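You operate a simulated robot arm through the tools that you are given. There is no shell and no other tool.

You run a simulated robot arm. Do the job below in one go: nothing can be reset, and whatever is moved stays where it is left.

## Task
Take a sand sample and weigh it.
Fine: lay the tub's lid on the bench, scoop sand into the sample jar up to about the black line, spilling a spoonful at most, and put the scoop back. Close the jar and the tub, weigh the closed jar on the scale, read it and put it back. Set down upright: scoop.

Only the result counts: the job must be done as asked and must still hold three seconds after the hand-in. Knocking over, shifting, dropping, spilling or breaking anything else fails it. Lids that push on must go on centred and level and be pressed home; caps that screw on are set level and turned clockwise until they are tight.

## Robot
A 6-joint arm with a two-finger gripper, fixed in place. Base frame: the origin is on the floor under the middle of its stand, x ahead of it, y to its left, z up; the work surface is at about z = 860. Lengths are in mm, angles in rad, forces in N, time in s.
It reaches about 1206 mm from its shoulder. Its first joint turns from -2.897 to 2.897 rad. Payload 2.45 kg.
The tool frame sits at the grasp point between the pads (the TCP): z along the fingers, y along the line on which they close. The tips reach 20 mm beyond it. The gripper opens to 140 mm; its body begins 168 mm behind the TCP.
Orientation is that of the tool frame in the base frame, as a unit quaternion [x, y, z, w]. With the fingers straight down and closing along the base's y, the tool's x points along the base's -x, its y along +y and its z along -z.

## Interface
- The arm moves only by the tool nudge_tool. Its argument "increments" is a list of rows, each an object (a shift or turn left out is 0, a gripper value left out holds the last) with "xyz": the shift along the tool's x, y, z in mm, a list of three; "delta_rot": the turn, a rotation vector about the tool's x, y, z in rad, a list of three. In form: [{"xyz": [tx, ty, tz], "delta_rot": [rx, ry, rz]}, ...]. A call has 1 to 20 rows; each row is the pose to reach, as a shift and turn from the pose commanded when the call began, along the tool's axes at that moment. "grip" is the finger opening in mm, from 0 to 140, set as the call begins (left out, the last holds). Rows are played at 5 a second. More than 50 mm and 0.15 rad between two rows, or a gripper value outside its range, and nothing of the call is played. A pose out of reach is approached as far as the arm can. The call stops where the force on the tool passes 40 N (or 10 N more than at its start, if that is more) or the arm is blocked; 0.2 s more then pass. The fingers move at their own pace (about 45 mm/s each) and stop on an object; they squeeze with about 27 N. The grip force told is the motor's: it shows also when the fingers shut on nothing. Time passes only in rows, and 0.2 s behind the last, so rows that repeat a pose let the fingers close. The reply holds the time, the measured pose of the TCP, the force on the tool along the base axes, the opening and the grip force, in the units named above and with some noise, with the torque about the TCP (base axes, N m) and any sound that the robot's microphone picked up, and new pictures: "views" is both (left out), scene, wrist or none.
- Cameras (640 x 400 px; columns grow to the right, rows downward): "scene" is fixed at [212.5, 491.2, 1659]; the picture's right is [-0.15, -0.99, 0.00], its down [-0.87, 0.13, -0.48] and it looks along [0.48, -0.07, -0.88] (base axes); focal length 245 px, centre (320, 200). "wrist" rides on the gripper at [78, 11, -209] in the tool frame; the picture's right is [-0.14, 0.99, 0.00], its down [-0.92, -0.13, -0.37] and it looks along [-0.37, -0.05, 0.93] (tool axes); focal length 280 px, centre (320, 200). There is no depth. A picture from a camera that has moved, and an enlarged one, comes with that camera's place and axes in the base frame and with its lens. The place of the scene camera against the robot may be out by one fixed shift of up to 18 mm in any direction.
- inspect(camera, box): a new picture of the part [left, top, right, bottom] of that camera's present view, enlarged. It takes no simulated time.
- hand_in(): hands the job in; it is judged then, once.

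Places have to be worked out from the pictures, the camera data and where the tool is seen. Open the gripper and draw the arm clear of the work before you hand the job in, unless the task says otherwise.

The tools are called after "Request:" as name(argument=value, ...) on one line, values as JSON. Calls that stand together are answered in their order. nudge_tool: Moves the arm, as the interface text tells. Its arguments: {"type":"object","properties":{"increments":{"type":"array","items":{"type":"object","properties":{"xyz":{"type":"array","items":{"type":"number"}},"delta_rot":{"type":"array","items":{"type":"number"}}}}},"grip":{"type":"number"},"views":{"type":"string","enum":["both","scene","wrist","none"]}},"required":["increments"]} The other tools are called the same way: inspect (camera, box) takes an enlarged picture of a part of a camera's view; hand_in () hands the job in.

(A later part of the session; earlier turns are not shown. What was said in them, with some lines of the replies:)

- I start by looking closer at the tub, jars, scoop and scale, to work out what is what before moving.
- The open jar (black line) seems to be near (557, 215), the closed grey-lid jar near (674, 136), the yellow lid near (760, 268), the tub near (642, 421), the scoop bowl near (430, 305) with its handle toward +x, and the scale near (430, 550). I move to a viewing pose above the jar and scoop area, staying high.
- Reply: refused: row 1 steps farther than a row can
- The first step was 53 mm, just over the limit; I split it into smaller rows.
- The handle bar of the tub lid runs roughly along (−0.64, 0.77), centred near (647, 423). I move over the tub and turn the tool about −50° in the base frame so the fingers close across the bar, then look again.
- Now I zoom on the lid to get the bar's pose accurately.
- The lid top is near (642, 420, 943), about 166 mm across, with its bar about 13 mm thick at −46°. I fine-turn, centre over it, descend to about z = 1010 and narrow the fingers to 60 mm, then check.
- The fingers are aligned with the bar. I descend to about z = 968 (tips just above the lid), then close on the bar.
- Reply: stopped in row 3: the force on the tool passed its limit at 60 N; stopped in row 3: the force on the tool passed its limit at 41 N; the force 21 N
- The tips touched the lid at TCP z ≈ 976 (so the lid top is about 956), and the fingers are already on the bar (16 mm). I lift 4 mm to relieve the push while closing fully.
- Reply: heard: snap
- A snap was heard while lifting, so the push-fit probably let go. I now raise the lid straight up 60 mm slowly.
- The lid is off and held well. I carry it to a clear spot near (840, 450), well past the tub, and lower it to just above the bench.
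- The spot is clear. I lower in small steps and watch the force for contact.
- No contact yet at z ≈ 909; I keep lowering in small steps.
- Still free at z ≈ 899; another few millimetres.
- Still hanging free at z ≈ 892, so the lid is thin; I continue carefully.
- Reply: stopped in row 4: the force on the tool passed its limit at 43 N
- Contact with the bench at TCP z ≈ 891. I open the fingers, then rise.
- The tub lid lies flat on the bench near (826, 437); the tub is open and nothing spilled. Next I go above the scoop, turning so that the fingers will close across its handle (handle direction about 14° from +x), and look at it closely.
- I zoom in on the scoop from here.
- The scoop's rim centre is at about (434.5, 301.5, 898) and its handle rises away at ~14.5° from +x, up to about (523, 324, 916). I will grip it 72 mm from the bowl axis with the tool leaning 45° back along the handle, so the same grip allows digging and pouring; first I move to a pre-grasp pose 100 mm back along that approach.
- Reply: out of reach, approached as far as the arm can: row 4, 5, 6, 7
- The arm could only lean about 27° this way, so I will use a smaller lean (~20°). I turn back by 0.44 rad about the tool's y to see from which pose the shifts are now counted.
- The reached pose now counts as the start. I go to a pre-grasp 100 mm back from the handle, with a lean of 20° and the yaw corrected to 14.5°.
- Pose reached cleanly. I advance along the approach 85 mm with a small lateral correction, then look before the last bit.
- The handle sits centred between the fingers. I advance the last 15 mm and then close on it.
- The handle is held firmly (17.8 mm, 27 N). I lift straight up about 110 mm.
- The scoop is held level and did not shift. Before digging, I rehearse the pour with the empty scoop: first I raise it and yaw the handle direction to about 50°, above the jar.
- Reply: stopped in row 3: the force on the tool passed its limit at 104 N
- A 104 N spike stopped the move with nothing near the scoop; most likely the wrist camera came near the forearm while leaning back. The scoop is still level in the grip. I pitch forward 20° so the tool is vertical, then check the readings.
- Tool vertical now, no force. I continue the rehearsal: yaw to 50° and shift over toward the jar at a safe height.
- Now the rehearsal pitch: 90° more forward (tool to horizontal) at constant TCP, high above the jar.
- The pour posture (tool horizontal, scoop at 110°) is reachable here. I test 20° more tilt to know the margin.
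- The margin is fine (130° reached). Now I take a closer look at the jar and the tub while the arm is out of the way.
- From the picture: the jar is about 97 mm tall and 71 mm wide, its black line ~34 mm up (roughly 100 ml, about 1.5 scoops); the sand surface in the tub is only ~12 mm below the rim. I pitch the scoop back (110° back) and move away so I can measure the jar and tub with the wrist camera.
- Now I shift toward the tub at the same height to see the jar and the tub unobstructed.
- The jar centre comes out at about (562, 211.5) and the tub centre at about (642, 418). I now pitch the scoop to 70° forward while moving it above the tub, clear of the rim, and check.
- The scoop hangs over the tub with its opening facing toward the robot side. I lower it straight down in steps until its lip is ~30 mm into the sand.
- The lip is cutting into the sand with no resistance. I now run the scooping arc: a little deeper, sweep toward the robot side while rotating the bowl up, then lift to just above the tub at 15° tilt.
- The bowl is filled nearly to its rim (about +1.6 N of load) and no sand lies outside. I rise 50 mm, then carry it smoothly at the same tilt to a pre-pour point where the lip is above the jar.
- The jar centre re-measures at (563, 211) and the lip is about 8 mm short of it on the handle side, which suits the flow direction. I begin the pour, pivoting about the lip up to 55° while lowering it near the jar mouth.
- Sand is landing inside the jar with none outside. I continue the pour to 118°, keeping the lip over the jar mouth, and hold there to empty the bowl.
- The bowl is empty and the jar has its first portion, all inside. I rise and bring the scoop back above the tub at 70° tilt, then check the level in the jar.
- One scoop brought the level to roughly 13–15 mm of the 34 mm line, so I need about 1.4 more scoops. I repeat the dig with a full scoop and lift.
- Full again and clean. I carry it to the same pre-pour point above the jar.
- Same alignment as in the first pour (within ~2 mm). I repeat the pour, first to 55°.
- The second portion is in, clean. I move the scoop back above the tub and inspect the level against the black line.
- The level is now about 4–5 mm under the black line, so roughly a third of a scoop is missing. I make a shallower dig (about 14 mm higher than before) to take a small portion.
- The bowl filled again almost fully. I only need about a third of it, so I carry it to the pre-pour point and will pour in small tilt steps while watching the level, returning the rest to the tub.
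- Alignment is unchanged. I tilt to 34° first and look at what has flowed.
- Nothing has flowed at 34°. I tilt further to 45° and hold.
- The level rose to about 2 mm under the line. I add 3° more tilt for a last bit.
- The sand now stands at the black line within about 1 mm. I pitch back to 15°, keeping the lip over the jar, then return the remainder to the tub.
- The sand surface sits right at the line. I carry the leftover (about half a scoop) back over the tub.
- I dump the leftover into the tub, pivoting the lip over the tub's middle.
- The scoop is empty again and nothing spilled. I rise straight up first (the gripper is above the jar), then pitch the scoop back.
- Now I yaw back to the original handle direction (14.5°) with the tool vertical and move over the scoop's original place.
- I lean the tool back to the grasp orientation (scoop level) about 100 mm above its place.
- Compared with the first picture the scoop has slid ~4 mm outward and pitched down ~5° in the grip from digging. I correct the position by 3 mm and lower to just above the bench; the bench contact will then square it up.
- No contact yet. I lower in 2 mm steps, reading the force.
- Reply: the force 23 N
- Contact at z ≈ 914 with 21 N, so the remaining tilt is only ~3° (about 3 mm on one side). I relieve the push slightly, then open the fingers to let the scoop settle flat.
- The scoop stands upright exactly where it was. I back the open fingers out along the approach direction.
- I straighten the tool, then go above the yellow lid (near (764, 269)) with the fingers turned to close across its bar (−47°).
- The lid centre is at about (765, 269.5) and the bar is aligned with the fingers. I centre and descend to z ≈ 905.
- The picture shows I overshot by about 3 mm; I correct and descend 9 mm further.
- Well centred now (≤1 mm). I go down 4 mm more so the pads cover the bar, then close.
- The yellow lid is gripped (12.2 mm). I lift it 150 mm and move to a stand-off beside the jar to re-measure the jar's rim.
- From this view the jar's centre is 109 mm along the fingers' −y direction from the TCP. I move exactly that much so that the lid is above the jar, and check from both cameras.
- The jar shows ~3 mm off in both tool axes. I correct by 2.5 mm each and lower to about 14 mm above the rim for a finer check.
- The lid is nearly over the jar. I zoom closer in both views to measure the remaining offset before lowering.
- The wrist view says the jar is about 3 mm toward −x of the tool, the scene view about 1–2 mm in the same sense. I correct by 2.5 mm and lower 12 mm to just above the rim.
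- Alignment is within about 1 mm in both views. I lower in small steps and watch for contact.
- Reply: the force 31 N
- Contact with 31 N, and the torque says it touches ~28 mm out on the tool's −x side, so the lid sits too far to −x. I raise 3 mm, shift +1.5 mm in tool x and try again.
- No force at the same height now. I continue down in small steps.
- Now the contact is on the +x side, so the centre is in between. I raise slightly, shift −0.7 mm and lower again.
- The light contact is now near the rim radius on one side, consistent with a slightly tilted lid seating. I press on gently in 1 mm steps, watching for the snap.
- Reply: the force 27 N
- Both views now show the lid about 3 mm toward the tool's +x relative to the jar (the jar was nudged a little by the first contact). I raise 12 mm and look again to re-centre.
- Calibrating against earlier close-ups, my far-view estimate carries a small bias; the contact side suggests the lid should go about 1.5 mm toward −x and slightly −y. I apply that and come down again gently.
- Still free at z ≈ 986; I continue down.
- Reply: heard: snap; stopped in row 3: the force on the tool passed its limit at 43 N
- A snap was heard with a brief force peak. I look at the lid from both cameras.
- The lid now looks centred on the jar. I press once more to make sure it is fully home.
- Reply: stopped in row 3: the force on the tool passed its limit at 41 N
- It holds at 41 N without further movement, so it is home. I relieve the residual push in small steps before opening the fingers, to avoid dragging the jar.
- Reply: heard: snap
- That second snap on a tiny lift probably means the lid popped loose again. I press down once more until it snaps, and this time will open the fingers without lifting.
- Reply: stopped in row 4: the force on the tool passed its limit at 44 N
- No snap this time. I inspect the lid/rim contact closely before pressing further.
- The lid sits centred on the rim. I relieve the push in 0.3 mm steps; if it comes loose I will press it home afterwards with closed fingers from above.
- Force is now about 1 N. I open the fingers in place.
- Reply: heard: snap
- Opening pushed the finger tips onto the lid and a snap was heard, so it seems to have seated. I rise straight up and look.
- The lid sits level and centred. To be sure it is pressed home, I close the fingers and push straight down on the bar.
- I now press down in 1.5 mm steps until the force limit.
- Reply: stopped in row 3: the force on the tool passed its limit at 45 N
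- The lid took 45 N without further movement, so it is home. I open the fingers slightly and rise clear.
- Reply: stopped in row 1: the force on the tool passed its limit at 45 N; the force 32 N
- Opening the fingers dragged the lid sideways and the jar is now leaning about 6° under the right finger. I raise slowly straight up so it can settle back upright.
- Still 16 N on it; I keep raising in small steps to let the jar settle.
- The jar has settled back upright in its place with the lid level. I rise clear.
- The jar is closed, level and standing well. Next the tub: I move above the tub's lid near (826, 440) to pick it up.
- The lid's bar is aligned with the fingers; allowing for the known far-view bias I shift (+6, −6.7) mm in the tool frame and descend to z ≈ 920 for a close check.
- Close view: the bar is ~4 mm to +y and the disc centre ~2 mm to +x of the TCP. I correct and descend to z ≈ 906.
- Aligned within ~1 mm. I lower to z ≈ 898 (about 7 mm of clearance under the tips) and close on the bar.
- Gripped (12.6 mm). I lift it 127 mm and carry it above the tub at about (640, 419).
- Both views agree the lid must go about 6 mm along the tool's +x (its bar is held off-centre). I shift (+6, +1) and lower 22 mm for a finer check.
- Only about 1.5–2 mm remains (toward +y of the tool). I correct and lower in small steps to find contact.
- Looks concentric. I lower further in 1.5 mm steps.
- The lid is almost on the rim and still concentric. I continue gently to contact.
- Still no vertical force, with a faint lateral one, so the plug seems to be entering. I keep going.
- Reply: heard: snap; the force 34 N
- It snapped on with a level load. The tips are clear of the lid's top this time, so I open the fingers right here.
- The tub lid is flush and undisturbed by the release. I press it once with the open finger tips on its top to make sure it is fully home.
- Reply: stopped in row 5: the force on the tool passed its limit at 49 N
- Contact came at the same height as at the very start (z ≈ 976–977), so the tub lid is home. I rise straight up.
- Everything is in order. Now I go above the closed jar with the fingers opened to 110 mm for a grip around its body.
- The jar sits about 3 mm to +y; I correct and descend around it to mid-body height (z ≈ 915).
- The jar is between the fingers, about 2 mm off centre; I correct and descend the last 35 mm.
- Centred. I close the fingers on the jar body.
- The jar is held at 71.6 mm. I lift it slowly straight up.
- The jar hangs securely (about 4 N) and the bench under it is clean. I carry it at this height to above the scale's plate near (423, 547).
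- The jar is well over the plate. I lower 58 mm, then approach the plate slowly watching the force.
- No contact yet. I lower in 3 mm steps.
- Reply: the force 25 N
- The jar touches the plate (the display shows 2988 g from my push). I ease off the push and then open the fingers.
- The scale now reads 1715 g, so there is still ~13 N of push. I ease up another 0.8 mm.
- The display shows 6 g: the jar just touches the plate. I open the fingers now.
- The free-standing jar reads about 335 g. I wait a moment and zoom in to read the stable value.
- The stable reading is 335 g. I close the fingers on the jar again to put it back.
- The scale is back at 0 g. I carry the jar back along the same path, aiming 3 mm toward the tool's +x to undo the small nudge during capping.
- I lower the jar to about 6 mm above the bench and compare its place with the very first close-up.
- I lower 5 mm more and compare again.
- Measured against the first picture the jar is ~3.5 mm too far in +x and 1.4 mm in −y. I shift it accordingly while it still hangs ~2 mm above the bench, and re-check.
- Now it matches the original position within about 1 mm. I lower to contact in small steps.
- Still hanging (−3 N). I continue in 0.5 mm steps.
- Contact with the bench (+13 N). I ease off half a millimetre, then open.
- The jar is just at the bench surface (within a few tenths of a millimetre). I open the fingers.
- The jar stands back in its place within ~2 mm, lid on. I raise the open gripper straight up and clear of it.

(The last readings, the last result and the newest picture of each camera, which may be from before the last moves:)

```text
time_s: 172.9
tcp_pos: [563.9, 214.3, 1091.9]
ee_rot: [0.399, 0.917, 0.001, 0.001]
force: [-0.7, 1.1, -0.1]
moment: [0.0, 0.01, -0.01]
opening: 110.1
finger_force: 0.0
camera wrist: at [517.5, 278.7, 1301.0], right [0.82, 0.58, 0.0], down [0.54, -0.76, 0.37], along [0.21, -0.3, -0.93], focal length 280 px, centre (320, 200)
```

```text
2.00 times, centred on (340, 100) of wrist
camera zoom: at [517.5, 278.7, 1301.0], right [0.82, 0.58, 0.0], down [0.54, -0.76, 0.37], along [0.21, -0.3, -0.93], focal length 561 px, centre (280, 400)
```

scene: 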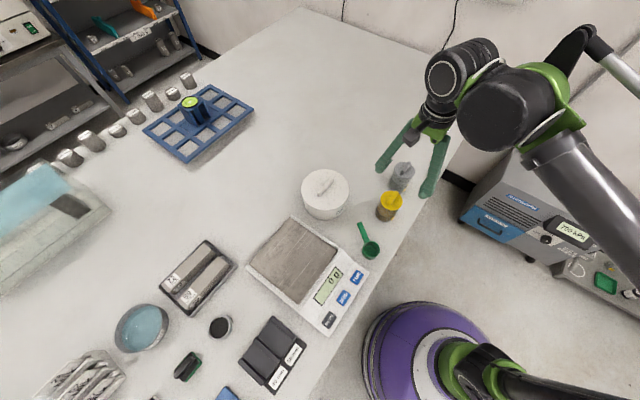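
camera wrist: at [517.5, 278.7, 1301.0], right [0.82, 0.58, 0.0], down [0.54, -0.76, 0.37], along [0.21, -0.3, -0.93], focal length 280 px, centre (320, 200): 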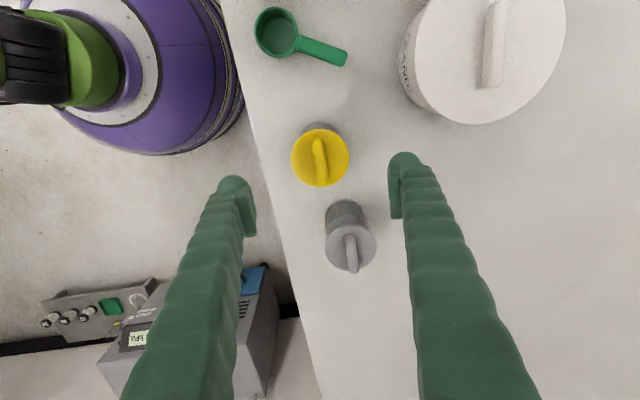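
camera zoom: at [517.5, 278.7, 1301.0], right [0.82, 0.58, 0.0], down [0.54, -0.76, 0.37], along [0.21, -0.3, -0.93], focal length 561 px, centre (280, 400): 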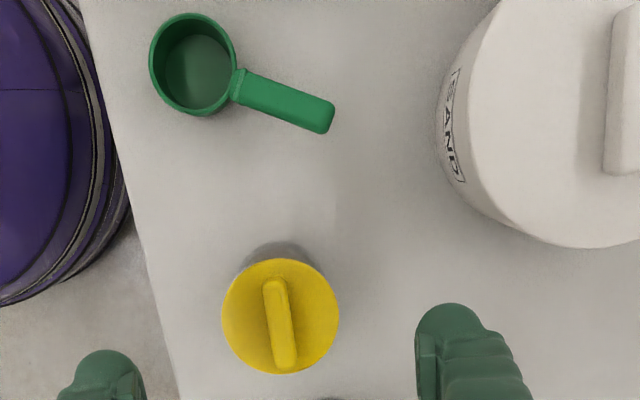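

Everything matches the starting layout. As a last check on the jar's lid, I set the fingers at a fixed 44 mm opening and press both tips evenly on its top, moving only vertically.

Request:
nudge_tool(increments=[{"xyz": [0, 0, 0]}, {"xyz": [0, 0, 0]}, {"xyz": [0, 0, 0]}, {"xyz": [0, 0, 0]}, {"xyz": [0, 0, 30]}, {"xyz": [0, 0, 65]}, {"xyz": [0, 0, 92]}, {"xyz": [0, 0, 92]}], grip=44, views="both")

Request:
inspect(camera="wrist", box=[250, 90, 400, 230])

Request:
inspect(camera="scene", box=[365, 170, 420, 225])

```text
time_s: 174.7
tcp_pos: [564.2, 213.2, 1000.8]
ee_rot: [0.398, 0.917, 0.001, 0.001]
force: [-0.5, 0.5, -0.3]
moment: [0.01, 0.05, 0.01]
opening: 44.2
finger_force: 0.1
camera wrist: at [518.6, 277.7, 1210.1], right [0.82, 0.58, 0.0], down [0.54, -0.76, 0.37], along [0.21, -0.3, -0.93], focal length 280 px, centre (320, 200)
```

scene: 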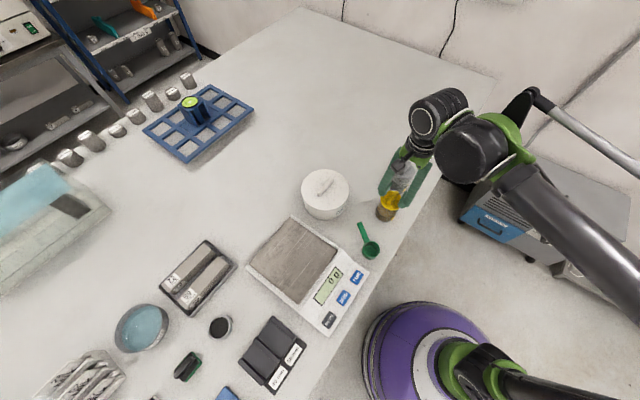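
wrist: 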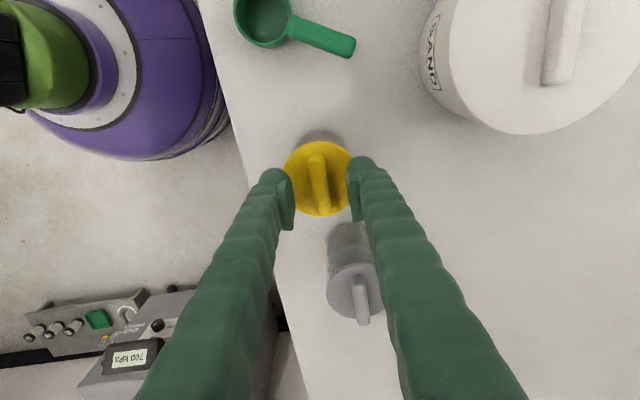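

```text
2.86 times, centred on (325, 160) of wrist
camera zoom: at [518.6, 277.7, 1210.1], right [0.82, 0.58, 0.0], down [0.54, -0.76, 0.37], along [0.21, -0.3, -0.93], focal length 801 px, centre (306, 314)
```

zoom: 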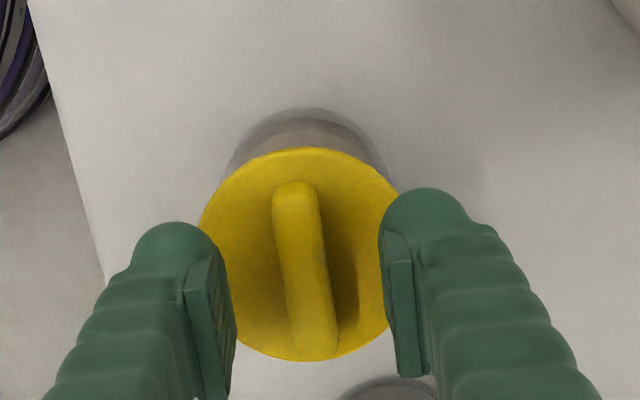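

```text
7.27 times, centred on (392, 198) of scene
camera zoom: at [212.5, 491.2, 1659.0], right [-0.15, -0.99, 0.0], down [-0.87, 0.13, -0.48], along [0.48, -0.07, -0.88], focal length 1784 px, centre (-207, 218)
```

zoom: 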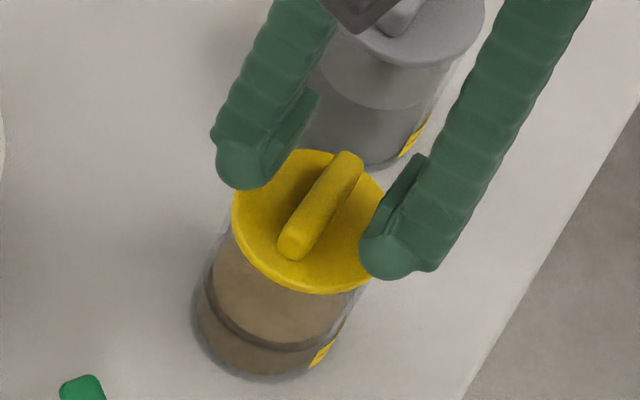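

I centre 2 mm, narrow the fixed opening to 32 mm so both tips land on the disc, and press down in 1.5 mm steps.

Request:
nudge_tool(increments=[{"xyz": [0, -1, 0]}, {"xyz": [0, -2, 0]}, {"xyz": [0, -2, 4]}, {"xyz": [0, -2, 8]}, {"xyz": [0, -2, 8]}], grip=32, views="none")

Request:
nudge_tool(increments=[{"xyz": [0, 0, 1.5]}, {"xyz": [0, 0, 3]}, {"xyz": [0, 0, 4.5]}, {"xyz": [0, 0, 6]}, {"xyz": [0, 0, 7.5]}, {"xyz": [0, 0, 9]}, {"xyz": [0, 0, 10.5]}, {"xyz": [0, 0, 12]}], views="none")

```text
time_s: 175.9
tcp_pos: [562.5, 210.6, 992.9]
ee_rot: [0.398, 0.917, 0.0, 0.001]
force: [0.2, 0.9, 0.6]
moment: [-0.03, -0.01, 0.02]
opening: 32.3
finger_force: 0.1
```

```text
time_s: 177.5
tcp_pos: [562.8, 210.6, 984.7]
ee_rot: [0.398, 0.918, 0.0, 0.001]
force: [-2.3, 0.4, 16.3]
moment: [-0.06, 0.13, -0.03]
opening: 31.9
finger_force: 0.0
stopped in row 7: the force on the tool passed its limit at 44 N (the readings are from after the stop); the commanded pose is now the measured one
```

44 N with no further click: the lid is home. I rise straight up without moving the fingers.

Request:
nudge_tool(increments=[{"xyz": [0, 0, -2]}, {"xyz": [0, 0, -6]}, {"xyz": [0, 0, -20]}, {"xyz": [0, 0, -55]}, {"xyz": [0, 0, -100]}, {"xyz": [0, 0, -100]}], grip=32, views="both")

Request:
inspect(camera="scene", box=[360, 150, 430, 230])

```text
time_s: 178.9
tcp_pos: [564.0, 209.9, 1085.1]
ee_rot: [0.397, 0.918, 0.0, 0.001]
force: [-0.1, 0.2, 0.0]
moment: [-0.02, -0.02, 0.03]
opening: 32.1
finger_force: 0.0
camera wrist: at [518.9, 273.9, 1294.7], right [0.82, 0.58, 0.0], down [0.54, -0.76, 0.37], along [0.21, -0.3, -0.93], focal length 280 px, centre (320, 200)
```

scene: 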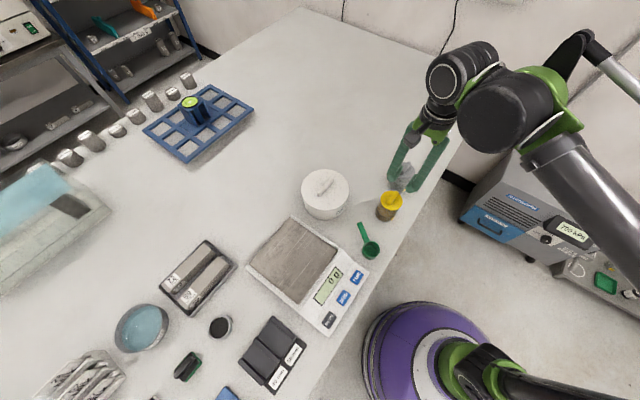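
wrist: 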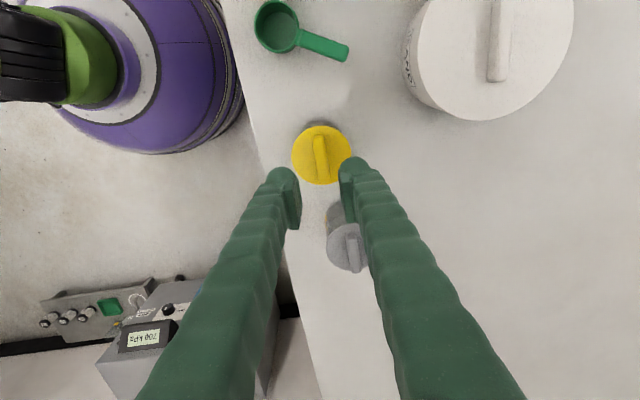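

```text
5.00 times, centred on (395, 190) of scene
camera zoom: at [212.5, 491.2, 1659.0], right [-0.15, -0.99, 0.0], down [-0.87, 0.13, -0.48], along [0.48, -0.07, -0.88], focal length 1226 px, centre (-55, 250)
```

zoom: 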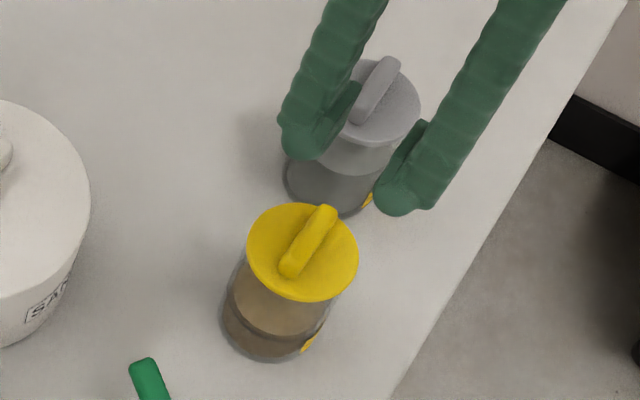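

All objects stand as they should: jar closed at the line, tub closed, scoop upright in place, scale at 0 g. I raise the arm well clear with the gripper open.

Request:
nudge_tool(increments=[{"xyz": [0, 0, -40]}, {"xyz": [0, 0, -80]}, {"xyz": [-20, 10, -120]}, {"xyz": [-45, 25, -150]}, {"xyz": [-80, 40, -170]}, {"xyz": [-80, 40, -170]}], grip=140, views="both")

Request:
inspect(camera="scene", box=[240, 140, 440, 340])

Request:
inspect(camera="wrist", box=[160, 0, 480, 220])

```text
time_s: 180.3
tcp_pos: [646.5, 180.2, 1257.4]
ee_rot: [0.398, 0.918, 0.001, 0.001]
force: [0.3, -0.4, 0.1]
moment: [0.04, -0.01, 0.02]
opening: 139.9
finger_force: 0.1
camera wrist: at [600.2, 245.1, 1465.7], right [0.82, 0.58, 0.0], down [0.54, -0.76, 0.37], along [0.21, -0.3, -0.93], focal length 280 px, centre (320, 200)
```

scene: 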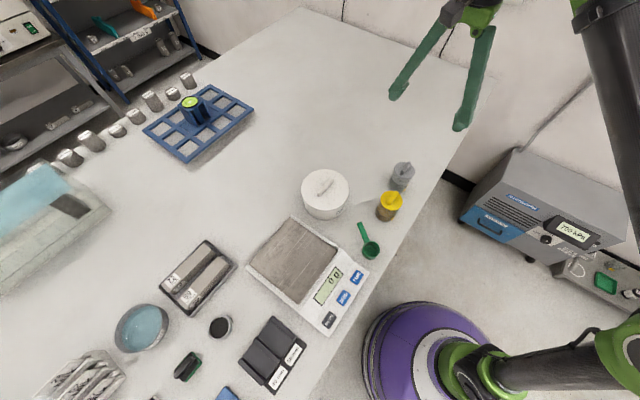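
wrist: 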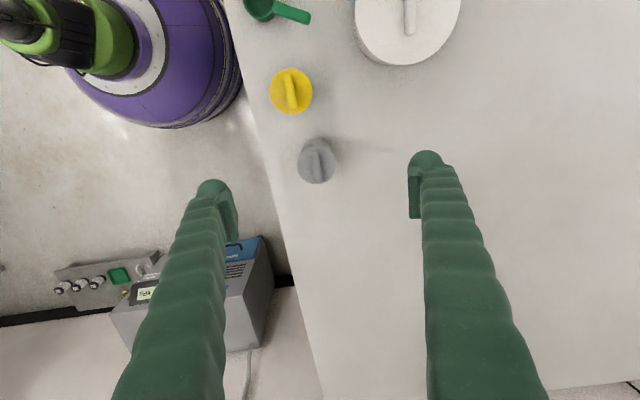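

```text
2.00 times, centred on (340, 240) of scene
camera zoom: at [212.5, 491.2, 1659.0], right [-0.15, -0.99, 0.0], down [-0.87, 0.13, -0.48], along [0.48, -0.07, -0.88], focal length 491 px, centre (280, 120)
```

zoom: 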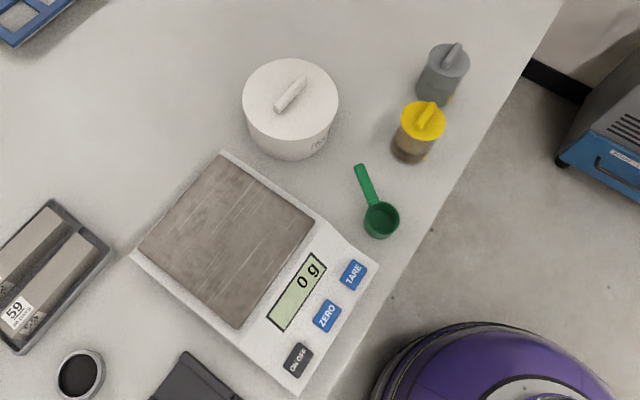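

```text
1.82 times, centred on (320, 110) of wrist
camera zoom: at [600.2, 245.1, 1465.7], right [0.82, 0.58, 0.0], down [0.54, -0.76, 0.37], along [0.21, -0.3, -0.93], focal length 510 px, centre (320, 364)
```

zoom: 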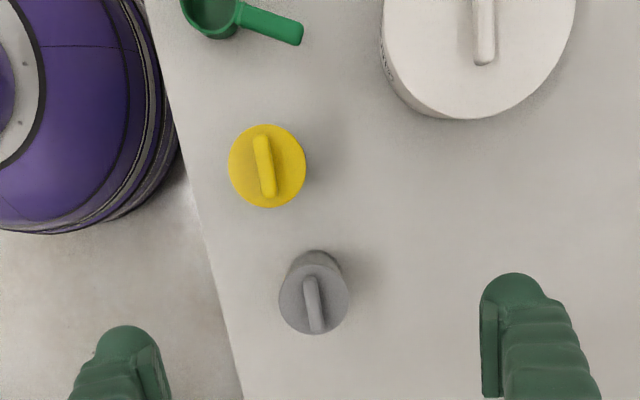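

The final pictures show the jar closed and back in its place with sand at the black line. The tub is closed, the scoop is upright where it was, the scale reads 0 g, and no spilled sand is visible. The weighed closed jar read **335 g**. The gripper is open and clear, so I hand in.

Request:
hand_in()

```text
The job is handed in.
```

The sand sample is taken and weighed: the closed jar read **335 g** on the scale. I've handed the job in, with no verdict back yet.

- **Jar:** filled to within about 1 mm of the black line and closed with the yellow lid. It stands within about 2 mm of where it started.
- **Tub:** closed again; its lid snapped on and stayed put under a final press.
- **Scoop:** empty, upright and back in its original spot.
- **Scale:** back to 0 g.
- **Spills:** no spilled sand showed in the final pictures.

**Jar lid:** it took several tries. It clicked on, came loose once when I eased off, and clicked on again. While I was checking it, a finger tipped the jar about 6° for a moment, and it settled back upright. A last 44 N press gave no further click, so I judge it fully home, but I didn't test it by pulling.
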